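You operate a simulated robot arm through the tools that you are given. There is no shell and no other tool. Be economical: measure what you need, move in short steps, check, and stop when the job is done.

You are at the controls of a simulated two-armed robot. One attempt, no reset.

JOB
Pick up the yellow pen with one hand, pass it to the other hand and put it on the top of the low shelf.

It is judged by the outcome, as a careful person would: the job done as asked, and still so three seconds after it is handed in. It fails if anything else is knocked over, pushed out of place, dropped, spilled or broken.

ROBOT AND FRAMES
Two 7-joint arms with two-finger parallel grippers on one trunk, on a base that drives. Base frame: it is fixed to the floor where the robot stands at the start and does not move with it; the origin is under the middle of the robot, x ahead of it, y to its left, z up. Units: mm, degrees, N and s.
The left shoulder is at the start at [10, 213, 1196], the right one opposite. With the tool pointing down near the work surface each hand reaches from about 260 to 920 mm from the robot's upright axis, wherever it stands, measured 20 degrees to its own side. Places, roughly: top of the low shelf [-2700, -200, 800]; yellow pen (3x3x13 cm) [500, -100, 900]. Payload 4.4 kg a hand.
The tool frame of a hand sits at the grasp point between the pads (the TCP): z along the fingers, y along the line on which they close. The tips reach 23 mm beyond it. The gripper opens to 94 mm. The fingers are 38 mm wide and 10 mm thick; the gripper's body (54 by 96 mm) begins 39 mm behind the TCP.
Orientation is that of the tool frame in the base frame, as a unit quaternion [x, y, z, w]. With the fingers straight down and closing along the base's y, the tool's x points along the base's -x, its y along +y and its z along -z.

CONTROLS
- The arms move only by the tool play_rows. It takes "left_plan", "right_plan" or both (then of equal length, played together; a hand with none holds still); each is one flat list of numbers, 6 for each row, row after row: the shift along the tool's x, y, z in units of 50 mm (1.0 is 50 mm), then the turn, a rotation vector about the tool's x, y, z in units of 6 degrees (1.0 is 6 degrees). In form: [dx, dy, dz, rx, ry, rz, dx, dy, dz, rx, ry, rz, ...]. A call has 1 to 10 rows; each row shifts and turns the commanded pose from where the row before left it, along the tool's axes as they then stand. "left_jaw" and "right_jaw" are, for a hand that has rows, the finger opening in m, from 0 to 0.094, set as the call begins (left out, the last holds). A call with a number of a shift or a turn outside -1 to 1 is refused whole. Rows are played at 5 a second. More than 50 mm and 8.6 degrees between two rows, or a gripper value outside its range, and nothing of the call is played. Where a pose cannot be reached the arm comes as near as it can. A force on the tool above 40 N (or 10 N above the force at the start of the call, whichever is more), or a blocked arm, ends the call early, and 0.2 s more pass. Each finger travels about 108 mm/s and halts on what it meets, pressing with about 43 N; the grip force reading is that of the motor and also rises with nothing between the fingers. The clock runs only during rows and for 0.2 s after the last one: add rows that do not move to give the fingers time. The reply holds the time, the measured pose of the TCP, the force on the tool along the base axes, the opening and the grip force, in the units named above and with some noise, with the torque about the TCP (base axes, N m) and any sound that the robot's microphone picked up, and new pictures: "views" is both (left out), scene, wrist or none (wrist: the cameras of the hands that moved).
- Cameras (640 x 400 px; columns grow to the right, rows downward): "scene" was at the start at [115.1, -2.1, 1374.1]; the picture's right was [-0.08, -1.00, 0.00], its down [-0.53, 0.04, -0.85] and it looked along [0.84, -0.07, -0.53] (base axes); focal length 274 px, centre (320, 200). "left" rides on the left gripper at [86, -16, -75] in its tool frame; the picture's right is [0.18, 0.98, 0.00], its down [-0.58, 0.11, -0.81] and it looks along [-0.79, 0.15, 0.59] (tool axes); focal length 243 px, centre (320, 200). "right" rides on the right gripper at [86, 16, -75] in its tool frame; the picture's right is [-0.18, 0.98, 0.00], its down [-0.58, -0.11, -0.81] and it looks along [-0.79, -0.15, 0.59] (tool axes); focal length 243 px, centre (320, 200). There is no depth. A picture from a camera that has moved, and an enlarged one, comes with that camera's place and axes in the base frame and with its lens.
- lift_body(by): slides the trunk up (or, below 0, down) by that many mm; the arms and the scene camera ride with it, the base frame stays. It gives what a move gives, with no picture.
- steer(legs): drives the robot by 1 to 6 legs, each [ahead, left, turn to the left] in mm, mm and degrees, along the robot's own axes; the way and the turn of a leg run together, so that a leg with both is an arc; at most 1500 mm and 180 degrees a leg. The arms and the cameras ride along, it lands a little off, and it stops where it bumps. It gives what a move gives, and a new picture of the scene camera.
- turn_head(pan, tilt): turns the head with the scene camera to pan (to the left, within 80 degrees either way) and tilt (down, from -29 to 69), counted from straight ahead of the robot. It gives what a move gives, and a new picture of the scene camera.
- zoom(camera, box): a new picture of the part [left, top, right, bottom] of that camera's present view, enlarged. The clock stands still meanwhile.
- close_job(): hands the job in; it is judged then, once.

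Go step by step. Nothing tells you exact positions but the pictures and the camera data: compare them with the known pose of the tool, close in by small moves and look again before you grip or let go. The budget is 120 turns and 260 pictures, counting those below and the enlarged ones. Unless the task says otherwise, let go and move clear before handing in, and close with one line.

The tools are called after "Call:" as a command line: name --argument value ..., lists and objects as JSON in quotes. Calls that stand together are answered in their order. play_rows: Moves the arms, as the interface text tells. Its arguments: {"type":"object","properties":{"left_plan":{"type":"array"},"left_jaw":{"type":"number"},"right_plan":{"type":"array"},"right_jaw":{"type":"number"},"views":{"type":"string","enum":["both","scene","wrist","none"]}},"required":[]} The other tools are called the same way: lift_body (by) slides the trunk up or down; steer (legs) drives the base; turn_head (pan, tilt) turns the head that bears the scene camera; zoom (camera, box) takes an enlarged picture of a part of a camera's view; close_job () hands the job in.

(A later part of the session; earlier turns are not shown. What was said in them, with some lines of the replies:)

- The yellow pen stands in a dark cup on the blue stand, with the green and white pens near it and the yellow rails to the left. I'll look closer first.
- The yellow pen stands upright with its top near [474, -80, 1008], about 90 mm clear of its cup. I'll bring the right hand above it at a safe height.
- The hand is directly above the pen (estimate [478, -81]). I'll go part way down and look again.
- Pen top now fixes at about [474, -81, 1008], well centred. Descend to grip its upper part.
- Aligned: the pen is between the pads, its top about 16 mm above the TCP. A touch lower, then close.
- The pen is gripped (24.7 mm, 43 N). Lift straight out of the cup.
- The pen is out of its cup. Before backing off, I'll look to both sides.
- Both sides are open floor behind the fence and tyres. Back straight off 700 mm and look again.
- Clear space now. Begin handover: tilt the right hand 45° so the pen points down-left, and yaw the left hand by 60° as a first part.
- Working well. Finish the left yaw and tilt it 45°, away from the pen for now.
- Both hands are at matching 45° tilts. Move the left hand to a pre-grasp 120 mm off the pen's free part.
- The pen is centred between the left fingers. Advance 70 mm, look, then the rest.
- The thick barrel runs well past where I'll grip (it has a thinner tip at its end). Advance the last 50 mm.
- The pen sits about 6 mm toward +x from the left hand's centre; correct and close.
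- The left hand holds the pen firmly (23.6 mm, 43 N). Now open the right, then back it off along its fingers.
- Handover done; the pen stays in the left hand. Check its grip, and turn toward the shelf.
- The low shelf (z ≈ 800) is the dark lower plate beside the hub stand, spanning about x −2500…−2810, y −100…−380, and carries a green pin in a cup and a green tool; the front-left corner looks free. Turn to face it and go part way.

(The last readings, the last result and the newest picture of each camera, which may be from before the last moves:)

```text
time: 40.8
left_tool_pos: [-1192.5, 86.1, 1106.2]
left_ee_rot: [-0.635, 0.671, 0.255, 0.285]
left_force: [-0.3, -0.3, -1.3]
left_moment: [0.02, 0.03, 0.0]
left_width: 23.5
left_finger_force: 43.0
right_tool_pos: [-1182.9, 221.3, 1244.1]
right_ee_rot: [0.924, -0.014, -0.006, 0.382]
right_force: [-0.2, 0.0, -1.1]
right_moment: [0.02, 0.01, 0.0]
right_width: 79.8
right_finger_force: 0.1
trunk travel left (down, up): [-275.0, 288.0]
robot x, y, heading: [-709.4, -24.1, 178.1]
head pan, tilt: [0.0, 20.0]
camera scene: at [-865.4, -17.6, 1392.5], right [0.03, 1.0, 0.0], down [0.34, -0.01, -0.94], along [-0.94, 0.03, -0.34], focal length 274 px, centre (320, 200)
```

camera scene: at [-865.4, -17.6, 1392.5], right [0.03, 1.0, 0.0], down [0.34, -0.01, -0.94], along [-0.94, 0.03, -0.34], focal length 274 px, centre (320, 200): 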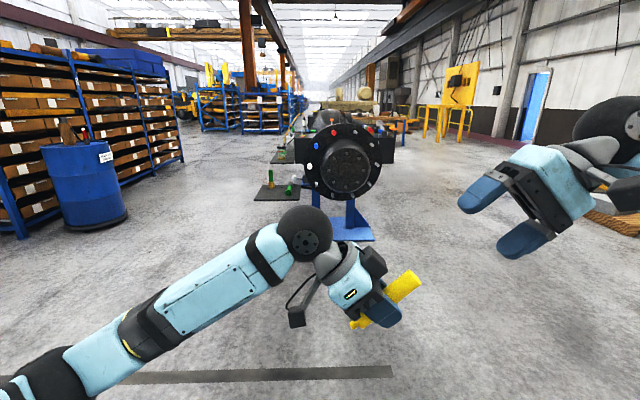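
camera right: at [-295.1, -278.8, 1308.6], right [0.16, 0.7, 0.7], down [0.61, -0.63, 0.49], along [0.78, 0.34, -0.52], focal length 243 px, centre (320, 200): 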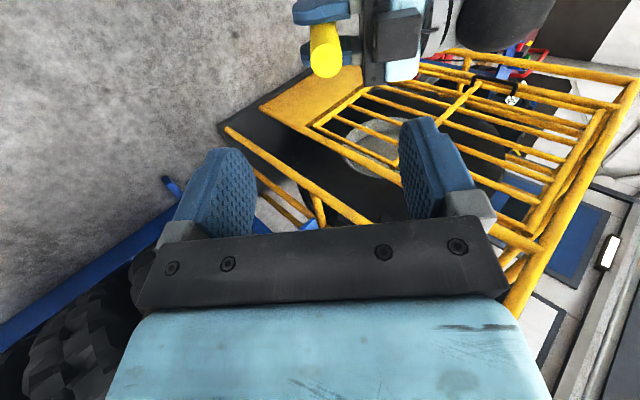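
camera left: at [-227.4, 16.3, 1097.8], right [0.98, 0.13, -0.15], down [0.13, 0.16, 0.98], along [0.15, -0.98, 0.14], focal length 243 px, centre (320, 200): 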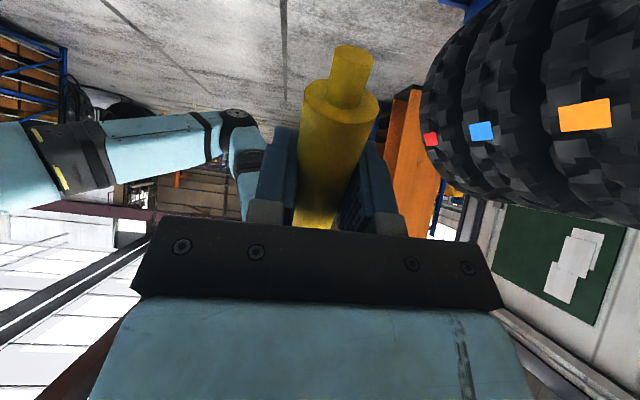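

Driving 650 mm ahead, then I'll triangulate the shelf properly.

Call:
steer --legs '[[650, 0, 0]]'

```text
time: 44.3
left_tool_pos: [-1828.8, 98.6, 1105.7]
left_ee_rot: [-0.636, 0.67, 0.256, 0.286]
left_force: [0.5, 0.4, -1.6]
left_moment: [0.0, 0.0, 0.0]
left_width: 23.4
left_finger_force: 43.5
right_tool_pos: [-1821.5, 234.6, 1243.6]
right_ee_rot: [0.924, -0.011, -0.005, 0.382]
right_force: [-0.1, 0.3, -0.7]
right_moment: [-0.01, 0.0, 0.02]
right_width: 79.8
right_finger_force: 0.1
trunk travel left (down, up): [-275.0, 288.0]
robot x, y, heading: [-1339.0, -9.2, 178.9]
head pan, tilt: [0.0, 20.0]
camera scene: at [-1501.7, -2.3, 1392.4], right [0.02, 1.0, 0.0], down [0.34, -0.01, -0.94], along [-0.94, 0.02, -0.34], focal length 274 px, centre (320, 200)
```

scene: 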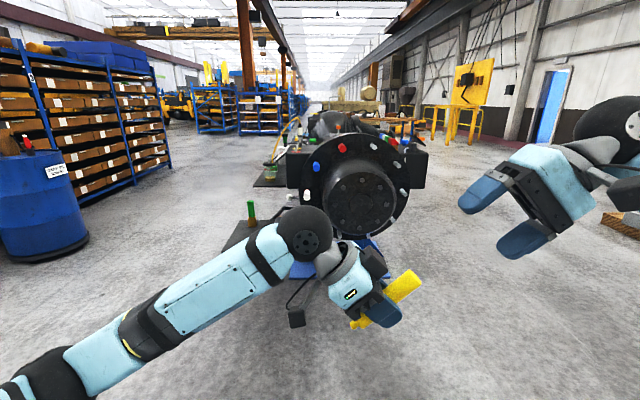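

Call:
zoom --camera "scene" --box '[200, 130, 440, 280]'

```text
2.67 times, centred on (320, 205) of scene
camera zoom: at [-1501.7, -2.3, 1392.4], right [0.02, 1.0, 0.0], down [0.34, -0.01, -0.94], along [-0.94, 0.02, -0.34], focal length 730 px, centre (320, 187)
```

zoom: 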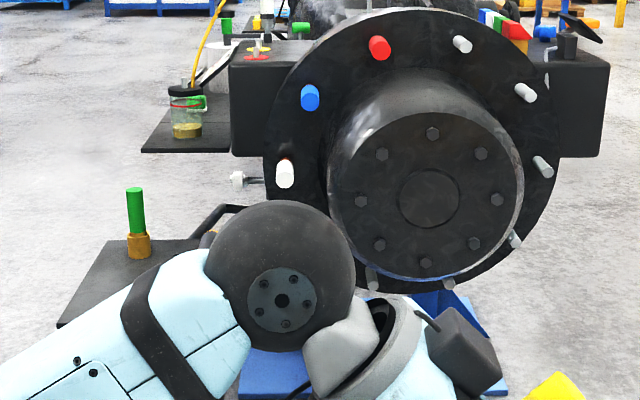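

The shelf plate checks out at z ≈ 800, x −2505…−2840, y −100…−395, with nothing overhead; the free area is near [-2590, -310]. I'll move the left hand out leftward and level it, and tuck the right arm back.

Call:
play_rows --left_plan '[0.65, 0, -0.65, 0, 0, 0, 0.65, 0, -0.65, 0, 0, 0, 0.65, 0, -0.65, 0, 0, 0, 0.65, 0, -0.65, 0, 0, 0, 0.65, 0, -0.65, 0, 0, 0, 0, 0, 0, 0, 1, 0, 0, 0, 0, 0, 1, 0, 0, 0, 0, 0, 1, 0, 0, 0, 0, 0, 1, 0, 0, 0, 0, 0, 1, 0]' --right_plan '[0.9, 0, 0, 0, 0, 0, 0.9, 0, 0, 0, 0, 0, 0.9, 0, 0, 0, 0, 0, 0, 0, 0, 1, 0, 0, 0, 0, 0, 1, 0, 0, 0, 0, 0, 1, 0, 0, 0, 0, 0, 1, 0, 0, 0, 0, 0, 1, 0, 0, 0, 0, 0, 1, 0, 0, 0, 0, 0, 1, 0, 0]' --views "scene"

Call:
play_rows --left_plan '[0, 0, 0, 0, 0.85, 0, 0, 0, 0, 0, 0.85, 0, 0, 0, 0, 0, 0.8, 0, 0, 0, 0, 0, 0, 0]' --views "both"

```text
time: 46.5
left_tool_pos: [-1843.5, -129.5, 1105.6]
left_ee_rot: [-0.681, 0.721, 0.081, 0.101]
left_force: [0.0, -0.2, 0.4]
left_moment: [0.03, 0.0, -0.02]
left_width: 23.4
left_finger_force: 42.7
right_tool_pos: [-1685.8, 232.5, 1244.1]
right_ee_rot: [1.0, -0.012, 0.0, 0.025]
right_force: [-0.2, -0.2, -1.1]
right_moment: [-0.03, 0.03, 0.01]
right_width: 80.0
right_finger_force: 0.2
trunk travel left (down, up): [-275.0, 288.0]
robot x, y, heading: [-1339.7, -2.9, 178.7]
head pan, tilt: [0.0, 20.0]
camera scene: at [-1501.2, -2.5, 1392.4], right [0.02, 1.0, 0.0], down [0.34, -0.01, -0.94], along [-0.94, 0.02, -0.34], focal length 274 px, centre (320, 200)
```

scene: 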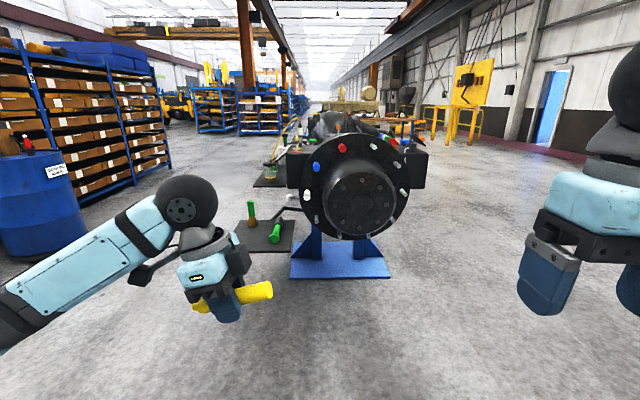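

```text
time: 47.5
left_tool_pos: [-1843.8, -130.4, 1105.7]
left_ee_rot: [-0.685, 0.728, -0.007, 0.007]
left_force: [0.0, 0.0, -0.1]
left_moment: [0.02, -0.01, -0.02]
left_width: 23.4
left_finger_force: 43.2
right_tool_pos: [-1687.0, 231.7, 1243.2]
right_ee_rot: [1.0, -0.011, -0.001, 0.026]
right_force: [0.2, 0.1, -0.2]
right_moment: [-0.01, -0.05, -0.01]
right_width: 79.9
right_finger_force: 0.1
trunk travel left (down, up): [-275.0, 288.0]
robot x, y, heading: [-1341.8, -6.5, 178.7]
head pan, tilt: [0.0, 20.0]
camera scene: at [-1501.4, -2.7, 1392.5], right [0.02, 1.0, 0.0], down [0.34, -0.01, -0.94], along [-0.94, 0.02, -0.34], focal length 274 px, centre (320, 200)
camera left: at [-1833.8, -217.0, 1180.5], right [-0.99, -0.13, -0.02], down [-0.09, 0.59, 0.8], along [-0.09, 0.8, -0.59], focal length 243 px, centre (320, 200)
```

scene: 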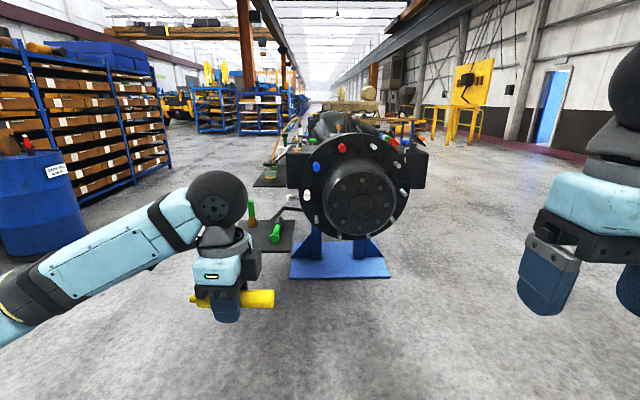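
left: 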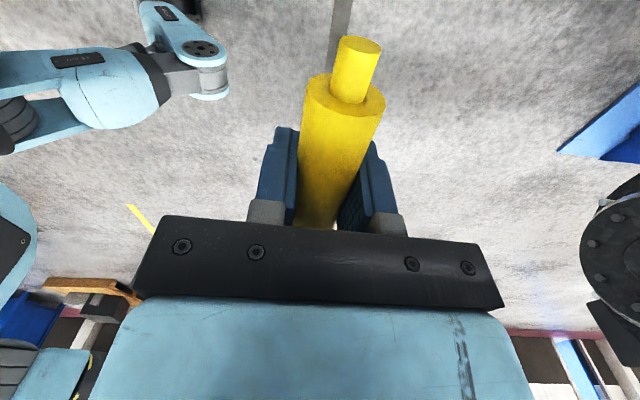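

Drive 600 ahead and 130 left so the left hand is over the front of the shelf, well above it.

Call:
steer --legs '[[600, 130, 0]]'

Call:
turn_head --pan 15 --tilt 40

```text
time: 50.9
left_tool_pos: [-2440.2, -244.0, 1105.0]
left_ee_rot: [-0.685, 0.729, -0.007, 0.007]
left_force: [0.3, 0.6, -0.6]
left_moment: [0.0, -0.01, -0.01]
left_width: 23.3
left_finger_force: 43.3
right_tool_pos: [-2283.2, 117.8, 1242.3]
right_ee_rot: [1.0, -0.012, 0.0, 0.026]
right_force: [0.4, 0.4, -0.4]
right_moment: [0.0, 0.0, -0.01]
right_width: 80.1
right_finger_force: 0.2
trunk travel left (down, up): [-275.0, 288.0]
robot x, y, heading: [-1933.9, -123.5, 178.4]
head pan, tilt: [0.0, 20.0]
camera scene: at [-2097.8, -117.2, 1392.5], right [0.02, 1.0, 0.0], down [0.34, -0.01, -0.94], along [-0.94, 0.02, -0.34], focal length 274 px, centre (320, 200)
```

scene: 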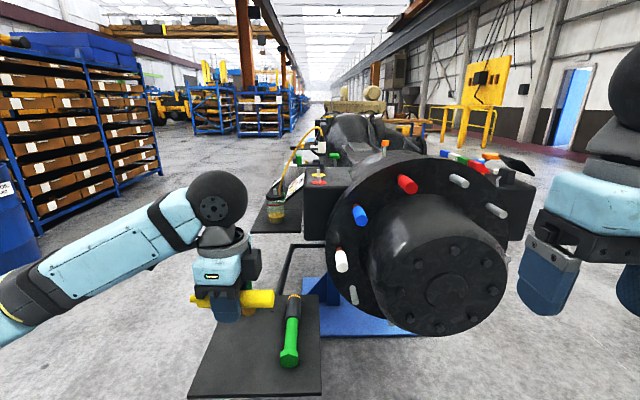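

```text
time: 51.8
left_tool_pos: [-2439.3, -243.1, 1104.8]
left_ee_rot: [-0.685, 0.729, -0.007, 0.007]
left_force: [0.2, -0.5, -0.2]
left_moment: [0.03, 0.01, 0.0]
left_width: 23.5
left_finger_force: 42.7
right_tool_pos: [-2281.4, 118.8, 1243.0]
right_ee_rot: [1.0, -0.013, 0.0, 0.026]
right_force: [0.6, 0.1, -0.1]
right_moment: [0.0, -0.03, -0.02]
right_width: 80.0
right_finger_force: 0.0
trunk travel left (down, up): [-275.0, 288.0]
robot x, y, heading: [-1937.1, -123.5, 178.4]
head pan, tilt: [15.0, 40.0]
camera scene: at [-2087.1, -139.4, 1361.2], right [-0.23, 0.97, 0.0], down [0.62, 0.15, -0.77], along [-0.75, -0.18, -0.64], focal length 274 px, centre (320, 200)
```

scene: 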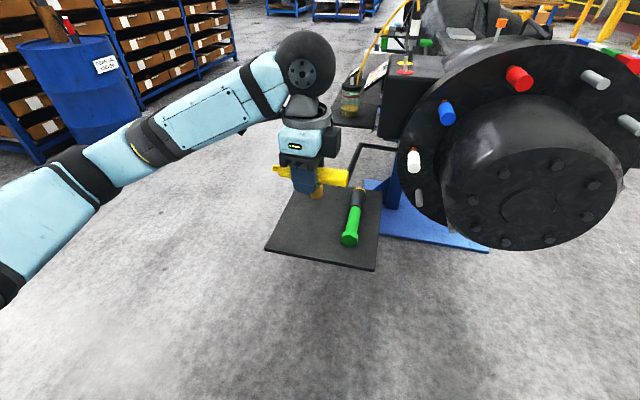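

The plate is z≈800, x from −2513, y −106…−390; the green tool lies at y≈−183 and the cup at [-2762, -311]. I'll go over [-2600, -315] and lower to 100 mm above.

Call:
play_rows --left_plan '[0.41, 0.78, 0, 0, 0, 0, 0.41, 0.78, 0, 0, 0, 0, 0.41, 0.78, 0, 0, 0, 0, 0.41, 0.78, 0, 0, 0, 0, 0, 0.03, 0.9, 0, 0, 0, 0, 0.03, 0.9, 0, 0, 0, 0, 0.03, 0.9, 0, 0, 0, 0, 0, 0.8, 0, 0, 0, 0, 0, 0, 0, 0, 0]'

```text
time: 53.8
left_tool_pos: [-2600.7, -316.1, 926.7]
left_ee_rot: [-0.685, 0.729, -0.008, 0.006]
left_force: [0.0, -0.3, 0.3]
left_moment: [0.03, 0.03, -0.02]
left_width: 23.5
left_finger_force: 43.1
right_tool_pos: [-2281.7, 117.9, 1243.7]
right_ee_rot: [1.0, -0.013, -0.001, 0.026]
right_force: [0.3, 0.7, -1.0]
right_moment: [-0.03, -0.01, 0.01]
right_width: 80.1
right_finger_force: 0.1
trunk travel left (down, up): [-275.0, 288.0]
robot x, y, heading: [-1936.6, -122.7, 178.6]
head pan, tilt: [15.0, 40.0]
camera scene: at [-2086.8, -139.3, 1361.1], right [-0.23, 0.97, 0.0], down [0.62, 0.15, -0.77], along [-0.74, -0.18, -0.64], focal length 274 px, centre (320, 200)
camera left: at [-2591.2, -403.1, 1002.1], right [-0.99, -0.12, -0.02], down [-0.09, 0.59, 0.8], along [-0.09, 0.8, -0.59], focal length 243 px, centre (320, 200)
```

scene: 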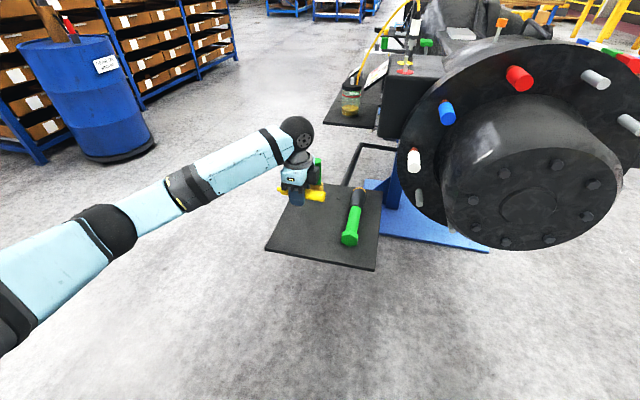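
left: 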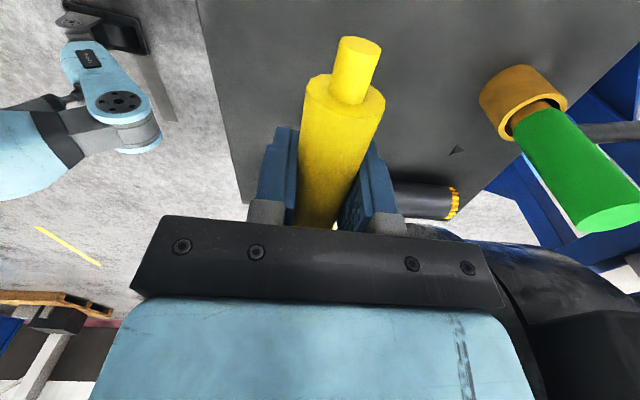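

Clear on all sides. Lower to just above the plate.

Call:
play_rows --left_plan '[0, 0, 0.7, 0, 0, 0, 0, 0.02, 0.7, 0, 0, 0, 0, 0.02, 0.4, 0, 0, 0, 0, 0, 0, 0, 0, 0]'

Call:
zoom --camera "scene" --box '[240, 140, 400, 280]'

```text
time: 54.8
left_tool_pos: [-2600.1, -317.3, 837.3]
left_ee_rot: [-0.684, 0.729, -0.007, 0.006]
left_force: [0.0, -0.2, -1.2]
left_moment: [0.0, 0.04, 0.0]
left_width: 23.4
left_finger_force: 43.3
right_tool_pos: [-2281.4, 117.8, 1242.2]
right_ee_rot: [1.0, -0.013, 0.0, 0.027]
right_force: [0.2, -0.1, -0.3]
right_moment: [0.03, 0.0, 0.02]
right_width: 79.8
right_finger_force: 0.0
trunk travel left (down, up): [-275.0, 288.0]
robot x, y, heading: [-1936.1, -118.0, 178.5]
head pan, tilt: [15.0, 40.0]
camera scene: at [-2087.0, -139.4, 1361.1], right [-0.23, 0.97, 0.0], down [0.62, 0.15, -0.77], along [-0.74, -0.18, -0.64], focal length 274 px, centre (320, 200)
camera left: at [-2590.4, -403.9, 911.9], right [-0.99, -0.12, -0.02], down [-0.09, 0.59, 0.8], along [-0.09, 0.8, -0.59], focal length 243 px, centre (320, 200)
```

scene: 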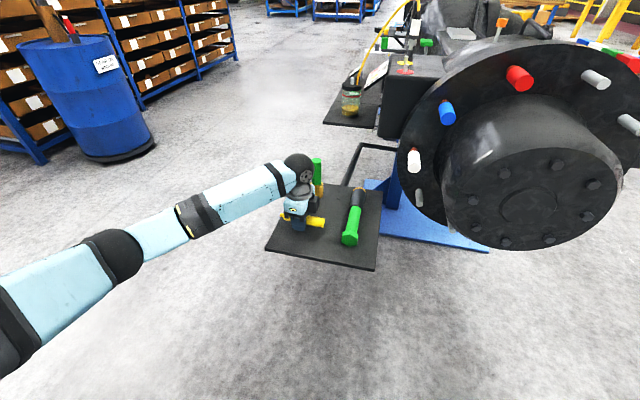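
left: 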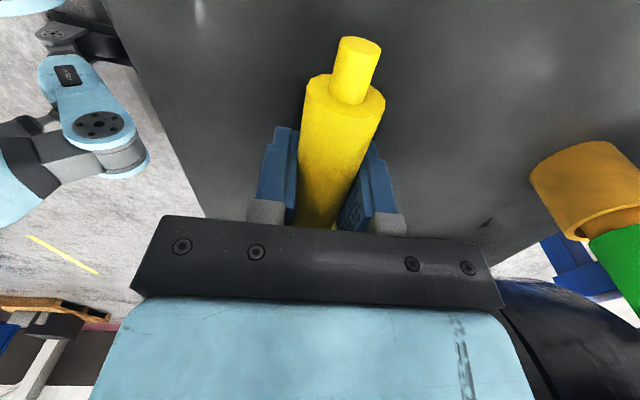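

```text
2.86 times, centred on (320, 210) of scene
camera zoom: at [-2087.0, -139.4, 1361.1], right [-0.23, 0.97, 0.0], down [0.62, 0.15, -0.77], along [-0.74, -0.18, -0.64], focal length 783 px, centre (320, 171)
```

zoom: 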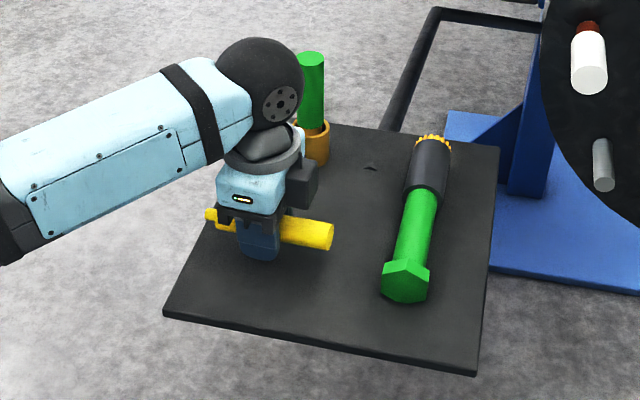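

Everything is clear. Lower in 3 mm steps, watching for contact.

Call:
play_rows --left_plan '[0, 0, 0.06, 0, 0, 0, 0, 0, 0.06, 0, 0, 0, 0, 0, 0.06, 0, 0, 0, 0, 0, 0, 0, 0, 0]' --views "none"

Call:
play_rows --left_plan '[0, 0, 0.05, 0, 0, 0, 0, 0, 0.03, 0, 0, 0, 0, 0, 0, 0, 0, 0]' --views "both"

```text
time: 55.8
left_tool_pos: [-2600.7, -316.4, 827.2]
left_ee_rot: [-0.685, 0.729, -0.007, 0.007]
left_force: [-0.5, -0.6, 0.1]
left_moment: [-0.03, -0.03, 0.0]
left_width: 23.4
left_finger_force: 43.0
right_tool_pos: [-2282.9, 117.8, 1243.4]
right_ee_rot: [1.0, -0.012, -0.001, 0.025]
right_force: [0.0, 0.3, 0.0]
right_moment: [0.0, -0.02, 0.01]
right_width: 80.1
right_finger_force: 0.0
trunk travel left (down, up): [-275.0, 288.0]
robot x, y, heading: [-1937.0, -120.7, 178.8]
head pan, tilt: [15.0, 40.0]
```

```text
time: 56.6
left_tool_pos: [-2601.2, -316.6, 825.6]
left_ee_rot: [-0.686, 0.728, -0.008, 0.007]
left_force: [-0.4, -0.9, 0.1]
left_moment: [0.01, -0.03, 0.01]
left_width: 23.4
left_finger_force: 43.1
right_tool_pos: [-2281.9, 117.8, 1242.9]
right_ee_rot: [1.0, -0.012, 0.0, 0.026]
right_force: [-0.2, -0.1, 0.1]
right_moment: [-0.01, -0.01, -0.02]
right_width: 80.0
right_finger_force: 0.1
trunk travel left (down, up): [-275.0, 288.0]
robot x, y, heading: [-1937.1, -124.2, 178.5]
head pan, tilt: [15.0, 40.0]
camera scene: at [-2087.1, -139.5, 1361.1], right [-0.23, 0.97, 0.0], down [0.62, 0.15, -0.77], along [-0.74, -0.18, -0.64], focal length 274 px, centre (320, 200)
camera left: at [-2591.3, -402.8, 899.4], right [-0.99, -0.12, -0.02], down [-0.09, 0.59, 0.8], along [-0.09, 0.8, -0.59], focal length 243 px, centre (320, 200)
```

scene: 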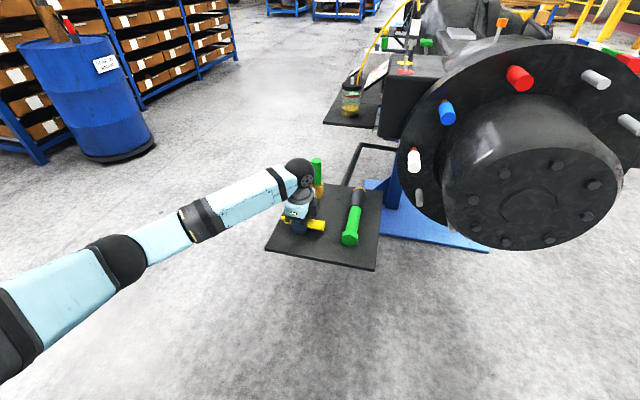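
left: 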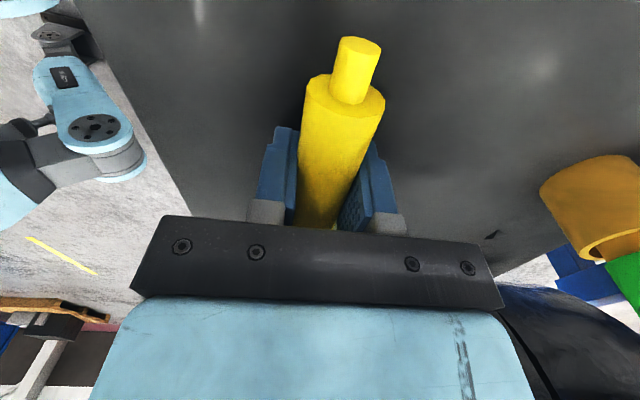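

Call:
play_rows --left_plan '[0, 0, 0.05, 0, 0, 0, 0, 0, 0, 0, 0, 0]' --views "none"

Call:
play_rows --left_plan '[0, 0, 0.05, 0, 0, 0, 0, 0, 0, 0, 0, 0]' --views "none"

Call:
play_rows --left_plan '[0, 0, 0.05, 0, 0, 0, 0, 0, 0, 0, 0, 0]' --views "none"

```text
time: 57.2
left_tool_pos: [-2600.8, -316.3, 822.8]
left_ee_rot: [-0.685, 0.729, -0.006, 0.006]
left_force: [0.6, -1.9, 6.5]
left_moment: [-0.07, 0.15, 0.02]
left_width: 23.2
left_finger_force: 42.9
right_tool_pos: [-2281.7, 117.5, 1244.4]
right_ee_rot: [1.0, -0.012, -0.002, 0.026]
right_force: [-0.5, 0.0, -0.4]
right_moment: [-0.01, 0.0, 0.02]
right_width: 79.8
right_finger_force: 0.0
trunk travel left (down, up): [-275.0, 288.0]
robot x, y, heading: [-1935.3, -120.7, 178.7]
head pan, tilt: [15.0, 40.0]
```

```text
time: 57.8
left_tool_pos: [-2601.2, -316.3, 824.0]
left_ee_rot: [-0.686, 0.728, -0.005, 0.005]
left_force: [-1.6, -2.5, 19.9]
left_moment: [-0.17, 0.42, 0.03]
left_width: 23.5
left_finger_force: 42.8
right_tool_pos: [-2279.9, 117.5, 1242.9]
right_ee_rot: [1.0, -0.012, -0.001, 0.027]
right_force: [-0.4, -0.1, -0.2]
right_moment: [0.02, -0.01, 0.0]
right_width: 80.0
right_finger_force: 0.1
trunk travel left (down, up): [-275.0, 288.0]
robot x, y, heading: [-1936.2, -119.2, 178.7]
head pan, tilt: [15.0, 40.0]
```

```text
time: 58.5
left_tool_pos: [-2602.2, -315.7, 823.8]
left_ee_rot: [-0.685, 0.729, -0.002, 0.004]
left_force: [10.0, 0.0, 16.1]
left_moment: [-0.3, 0.05, 0.15]
left_width: 23.2
left_finger_force: 43.1
right_tool_pos: [-2279.8, 117.0, 1243.1]
right_ee_rot: [1.0, -0.013, -0.002, 0.026]
right_force: [0.7, 1.2, 0.8]
right_moment: [-0.02, -0.01, -0.02]
right_width: 80.0
right_finger_force: 0.1
trunk travel left (down, up): [-275.0, 288.0]
robot x, y, heading: [-1933.7, -123.5, 178.5]
head pan, tilt: [15.0, 40.0]
stopped in row 2 (left hand): the force on the tool passed its limit at 41 N (the readings are from after the stop); the commanded pose is now the measured one
```

Fingertips touch at TCP z≈823 (plate at 800), so the pen hangs about 11 mm above it. Relieve pressure by 1 mm, then open gradually so it settles between the fingers.

Call:
play_rows --left_plan '[0, 0, -0.03, 0, 0, 0, 0, 0, 0, 0, 0, 0]' --views "none"

Call:
play_rows --left_plan '[0, 0, 0, 0, 0, 0, 0, 0, 0, 0, 0, 0, 0, 0, 0, 0, 0, 0, 0, 0, 0, 0, 0, 0]' --left_jaw 0.033 --views "wrist"

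```text
time: 59.1
left_tool_pos: [-2600.5, -315.5, 823.2]
left_ee_rot: [-0.686, 0.728, -0.004, 0.005]
left_force: [6.5, -0.3, 14.4]
left_moment: [-0.18, 0.17, 0.04]
left_width: 23.5
left_finger_force: 42.4
right_tool_pos: [-2280.2, 118.4, 1244.2]
right_ee_rot: [1.0, -0.012, -0.002, 0.026]
right_force: [0.4, -0.1, -0.6]
right_moment: [-0.02, 0.01, 0.01]
right_width: 80.1
right_finger_force: 0.2
trunk travel left (down, up): [-275.0, 288.0]
robot x, y, heading: [-1938.6, -123.5, 178.8]
head pan, tilt: [15.0, 40.0]
```

```text
time: 60.1
left_tool_pos: [-2600.0, -314.8, 823.6]
left_ee_rot: [-0.685, 0.728, -0.003, 0.003]
left_force: [14.3, -0.5, 16.0]
left_moment: [-0.15, 0.04, 0.13]
left_width: 26.9
left_finger_force: 0.1
right_tool_pos: [-2278.4, 118.2, 1244.1]
right_ee_rot: [1.0, -0.012, -0.001, 0.026]
right_force: [0.2, 0.3, -0.1]
right_moment: [-0.03, 0.0, -0.01]
right_width: 79.8
right_finger_force: 0.0
trunk travel left (down, up): [-275.0, 288.0]
robot x, y, heading: [-1936.3, -123.9, 178.8]
head pan, tilt: [15.0, 40.0]
camera left: at [-2590.9, -402.6, 897.9], right [-0.99, -0.12, -0.01], down [-0.08, 0.59, 0.81], along [-0.09, 0.8, -0.59], focal length 243 px, centre (320, 200)
```

left: 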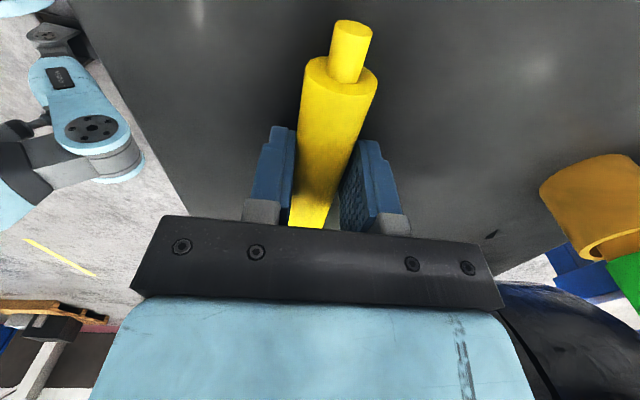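

The pen has dropped onto the plate. Relieve the tip force slightly and open further.

Call:
play_rows --left_plan '[0, 0, -0.08, 0, 0, 0, 0, 0, 0, 0, 0, 0, 0, 0, 0, 0, 0, 0, 0, 0, 0, 0, 0, 0]' --left_jaw 0.045 --views "wrist"

Call:
play_rows --left_plan '[0, 0, 0, 0, 0, 0, 0, 0, 0, 0, 0, 0, 0, 0, 0, 0, 0, 0, 0, 0, 0, 0, 0, 0, 0, 0, 0, 0, 0, 0]' --left_jaw 0.075 --views "wrist"

```text
time: 61.1
left_tool_pos: [-2601.5, -315.7, 824.6]
left_ee_rot: [-0.686, 0.728, -0.005, 0.006]
left_force: [0.6, 0.5, -0.3]
left_moment: [0.01, 0.0, 0.01]
left_width: 45.1
left_finger_force: 0.1
right_tool_pos: [-2282.4, 118.1, 1243.0]
right_ee_rot: [1.0, -0.013, -0.001, 0.026]
right_force: [-0.3, -0.1, 0.1]
right_moment: [0.04, 0.02, -0.01]
right_width: 79.9
right_finger_force: 0.0
trunk travel left (down, up): [-275.0, 288.0]
robot x, y, heading: [-1940.5, -118.3, 178.6]
head pan, tilt: [15.0, 40.0]
camera left: at [-2592.1, -402.9, 899.8], right [-0.99, -0.12, -0.01], down [-0.08, 0.59, 0.81], along [-0.09, 0.8, -0.59], focal length 243 px, centre (320, 200)
```

left: 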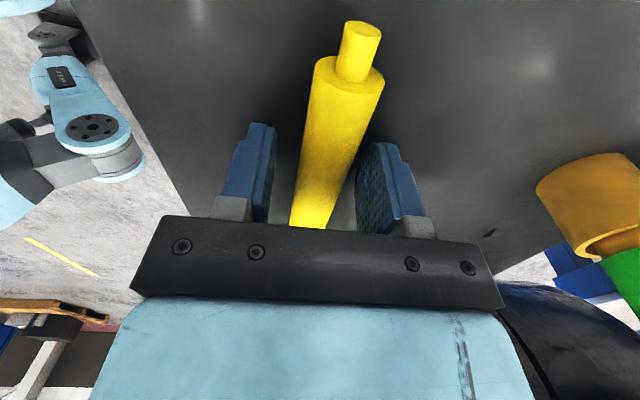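

```text
time: 62.3
left_tool_pos: [-2601.7, -314.7, 824.9]
left_ee_rot: [-0.685, 0.729, -0.004, 0.006]
left_force: [-0.2, 0.7, 0.8]
left_moment: [-0.01, -0.01, 0.02]
left_width: 75.1
left_finger_force: 0.0
right_tool_pos: [-2281.4, 117.3, 1242.9]
right_ee_rot: [1.0, -0.012, -0.001, 0.026]
right_force: [0.7, -0.1, 0.1]
right_moment: [-0.02, -0.02, 0.03]
right_width: 80.1
right_finger_force: 0.2
trunk travel left (down, up): [-275.0, 288.0]
robot x, y, heading: [-1933.6, -123.7, 178.5]
head pan, tilt: [15.0, 40.0]
camera left: at [-2592.2, -402.8, 899.8], right [-0.99, -0.12, -0.01], down [-0.08, 0.59, 0.81], along [-0.09, 0.8, -0.59], focal length 243 px, centre (320, 200)
```

left: 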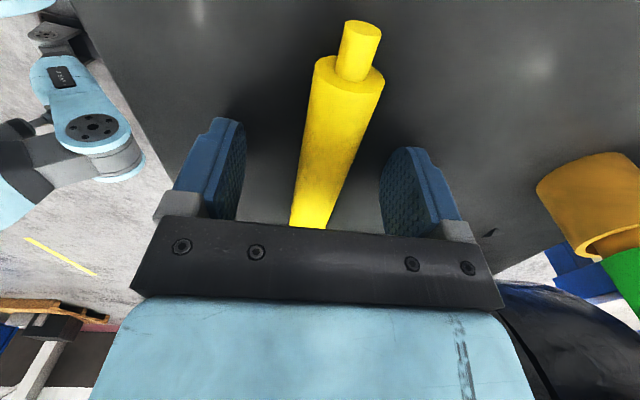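

The pen lies still between the open fingers. Rise straight up and check.

Call:
play_rows --left_plan '[0, 0, -0.5, 0, 0, 0, 0, 0, -0.8, 0, 0, 0, 0, 0, -0.9, 0, 0, 0, 0, 0, -0.9, 0, 0, 0, 0, 0, -0.9, 0, 0, 0, 0, 0, 0, 0, 0, 0]'

Call:
zoom --camera "scene" --box '[240, 140, 400, 280]'

```text
time: 63.7
left_tool_pos: [-2606.2, -316.3, 1026.1]
left_ee_rot: [-0.685, 0.728, -0.004, 0.006]
left_force: [0.2, -0.4, -0.6]
left_moment: [-0.03, 0.0, -0.03]
left_width: 75.0
left_finger_force: 0.1
right_tool_pos: [-2281.9, 117.9, 1242.6]
right_ee_rot: [1.0, -0.012, -0.001, 0.026]
right_force: [-1.1, 0.3, 0.3]
right_moment: [-0.02, -0.04, -0.02]
right_width: 79.9
right_finger_force: 0.0
trunk travel left (down, up): [-275.0, 288.0]
robot x, y, heading: [-1935.3, -118.5, 178.5]
head pan, tilt: [15.0, 40.0]
camera scene: at [-2087.5, -139.9, 1361.0], right [-0.23, 0.97, 0.0], down [0.63, 0.15, -0.77], along [-0.74, -0.18, -0.64], focal length 274 px, centre (320, 200)
camera left: at [-2596.7, -403.0, 1100.9], right [-0.99, -0.12, -0.02], down [-0.09, 0.59, 0.81], along [-0.09, 0.8, -0.59], focal length 243 px, centre (320, 200)
```

scene: 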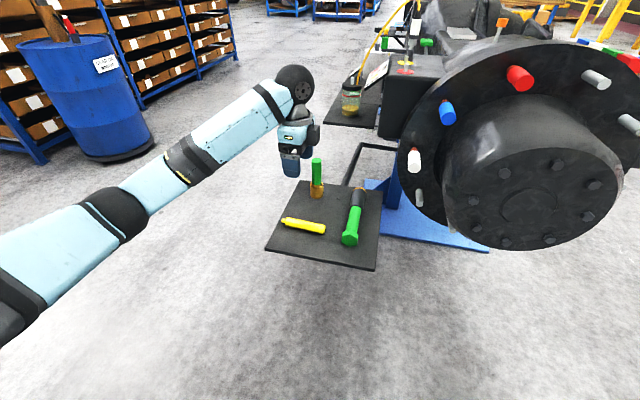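
left: 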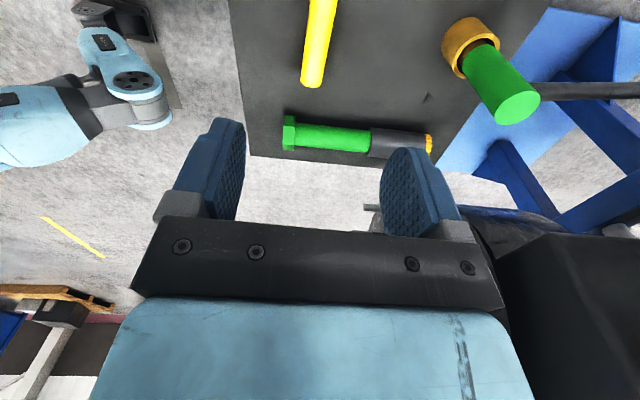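

```text
2.86 times, centred on (320, 210) of scene
camera zoom: at [-2087.5, -139.9, 1361.0], right [-0.23, 0.97, 0.0], down [0.63, 0.15, -0.77], along [-0.74, -0.18, -0.64], focal length 783 px, centre (320, 171)
```

zoom: 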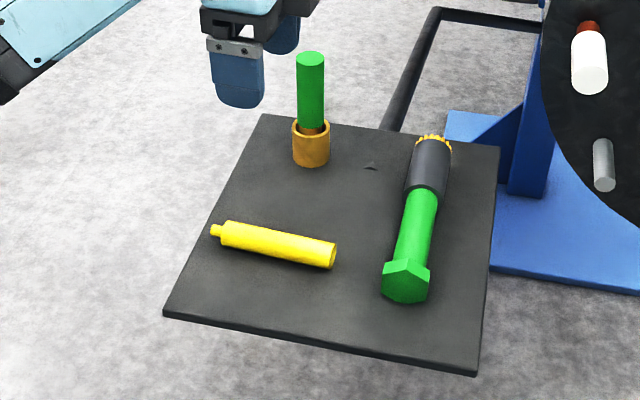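

The pen lies at rest on the low shelf, the green items beside it are untouched, and the hand is clear. Handing in.

Call:
close_job

```text
The job is handed in.
```

The yellow pen is lying at rest on top of the low shelf. I picked it up with the right hand, passed it to the left, and set it down between the green tool and the shelf's left edge without disturbing anything else.
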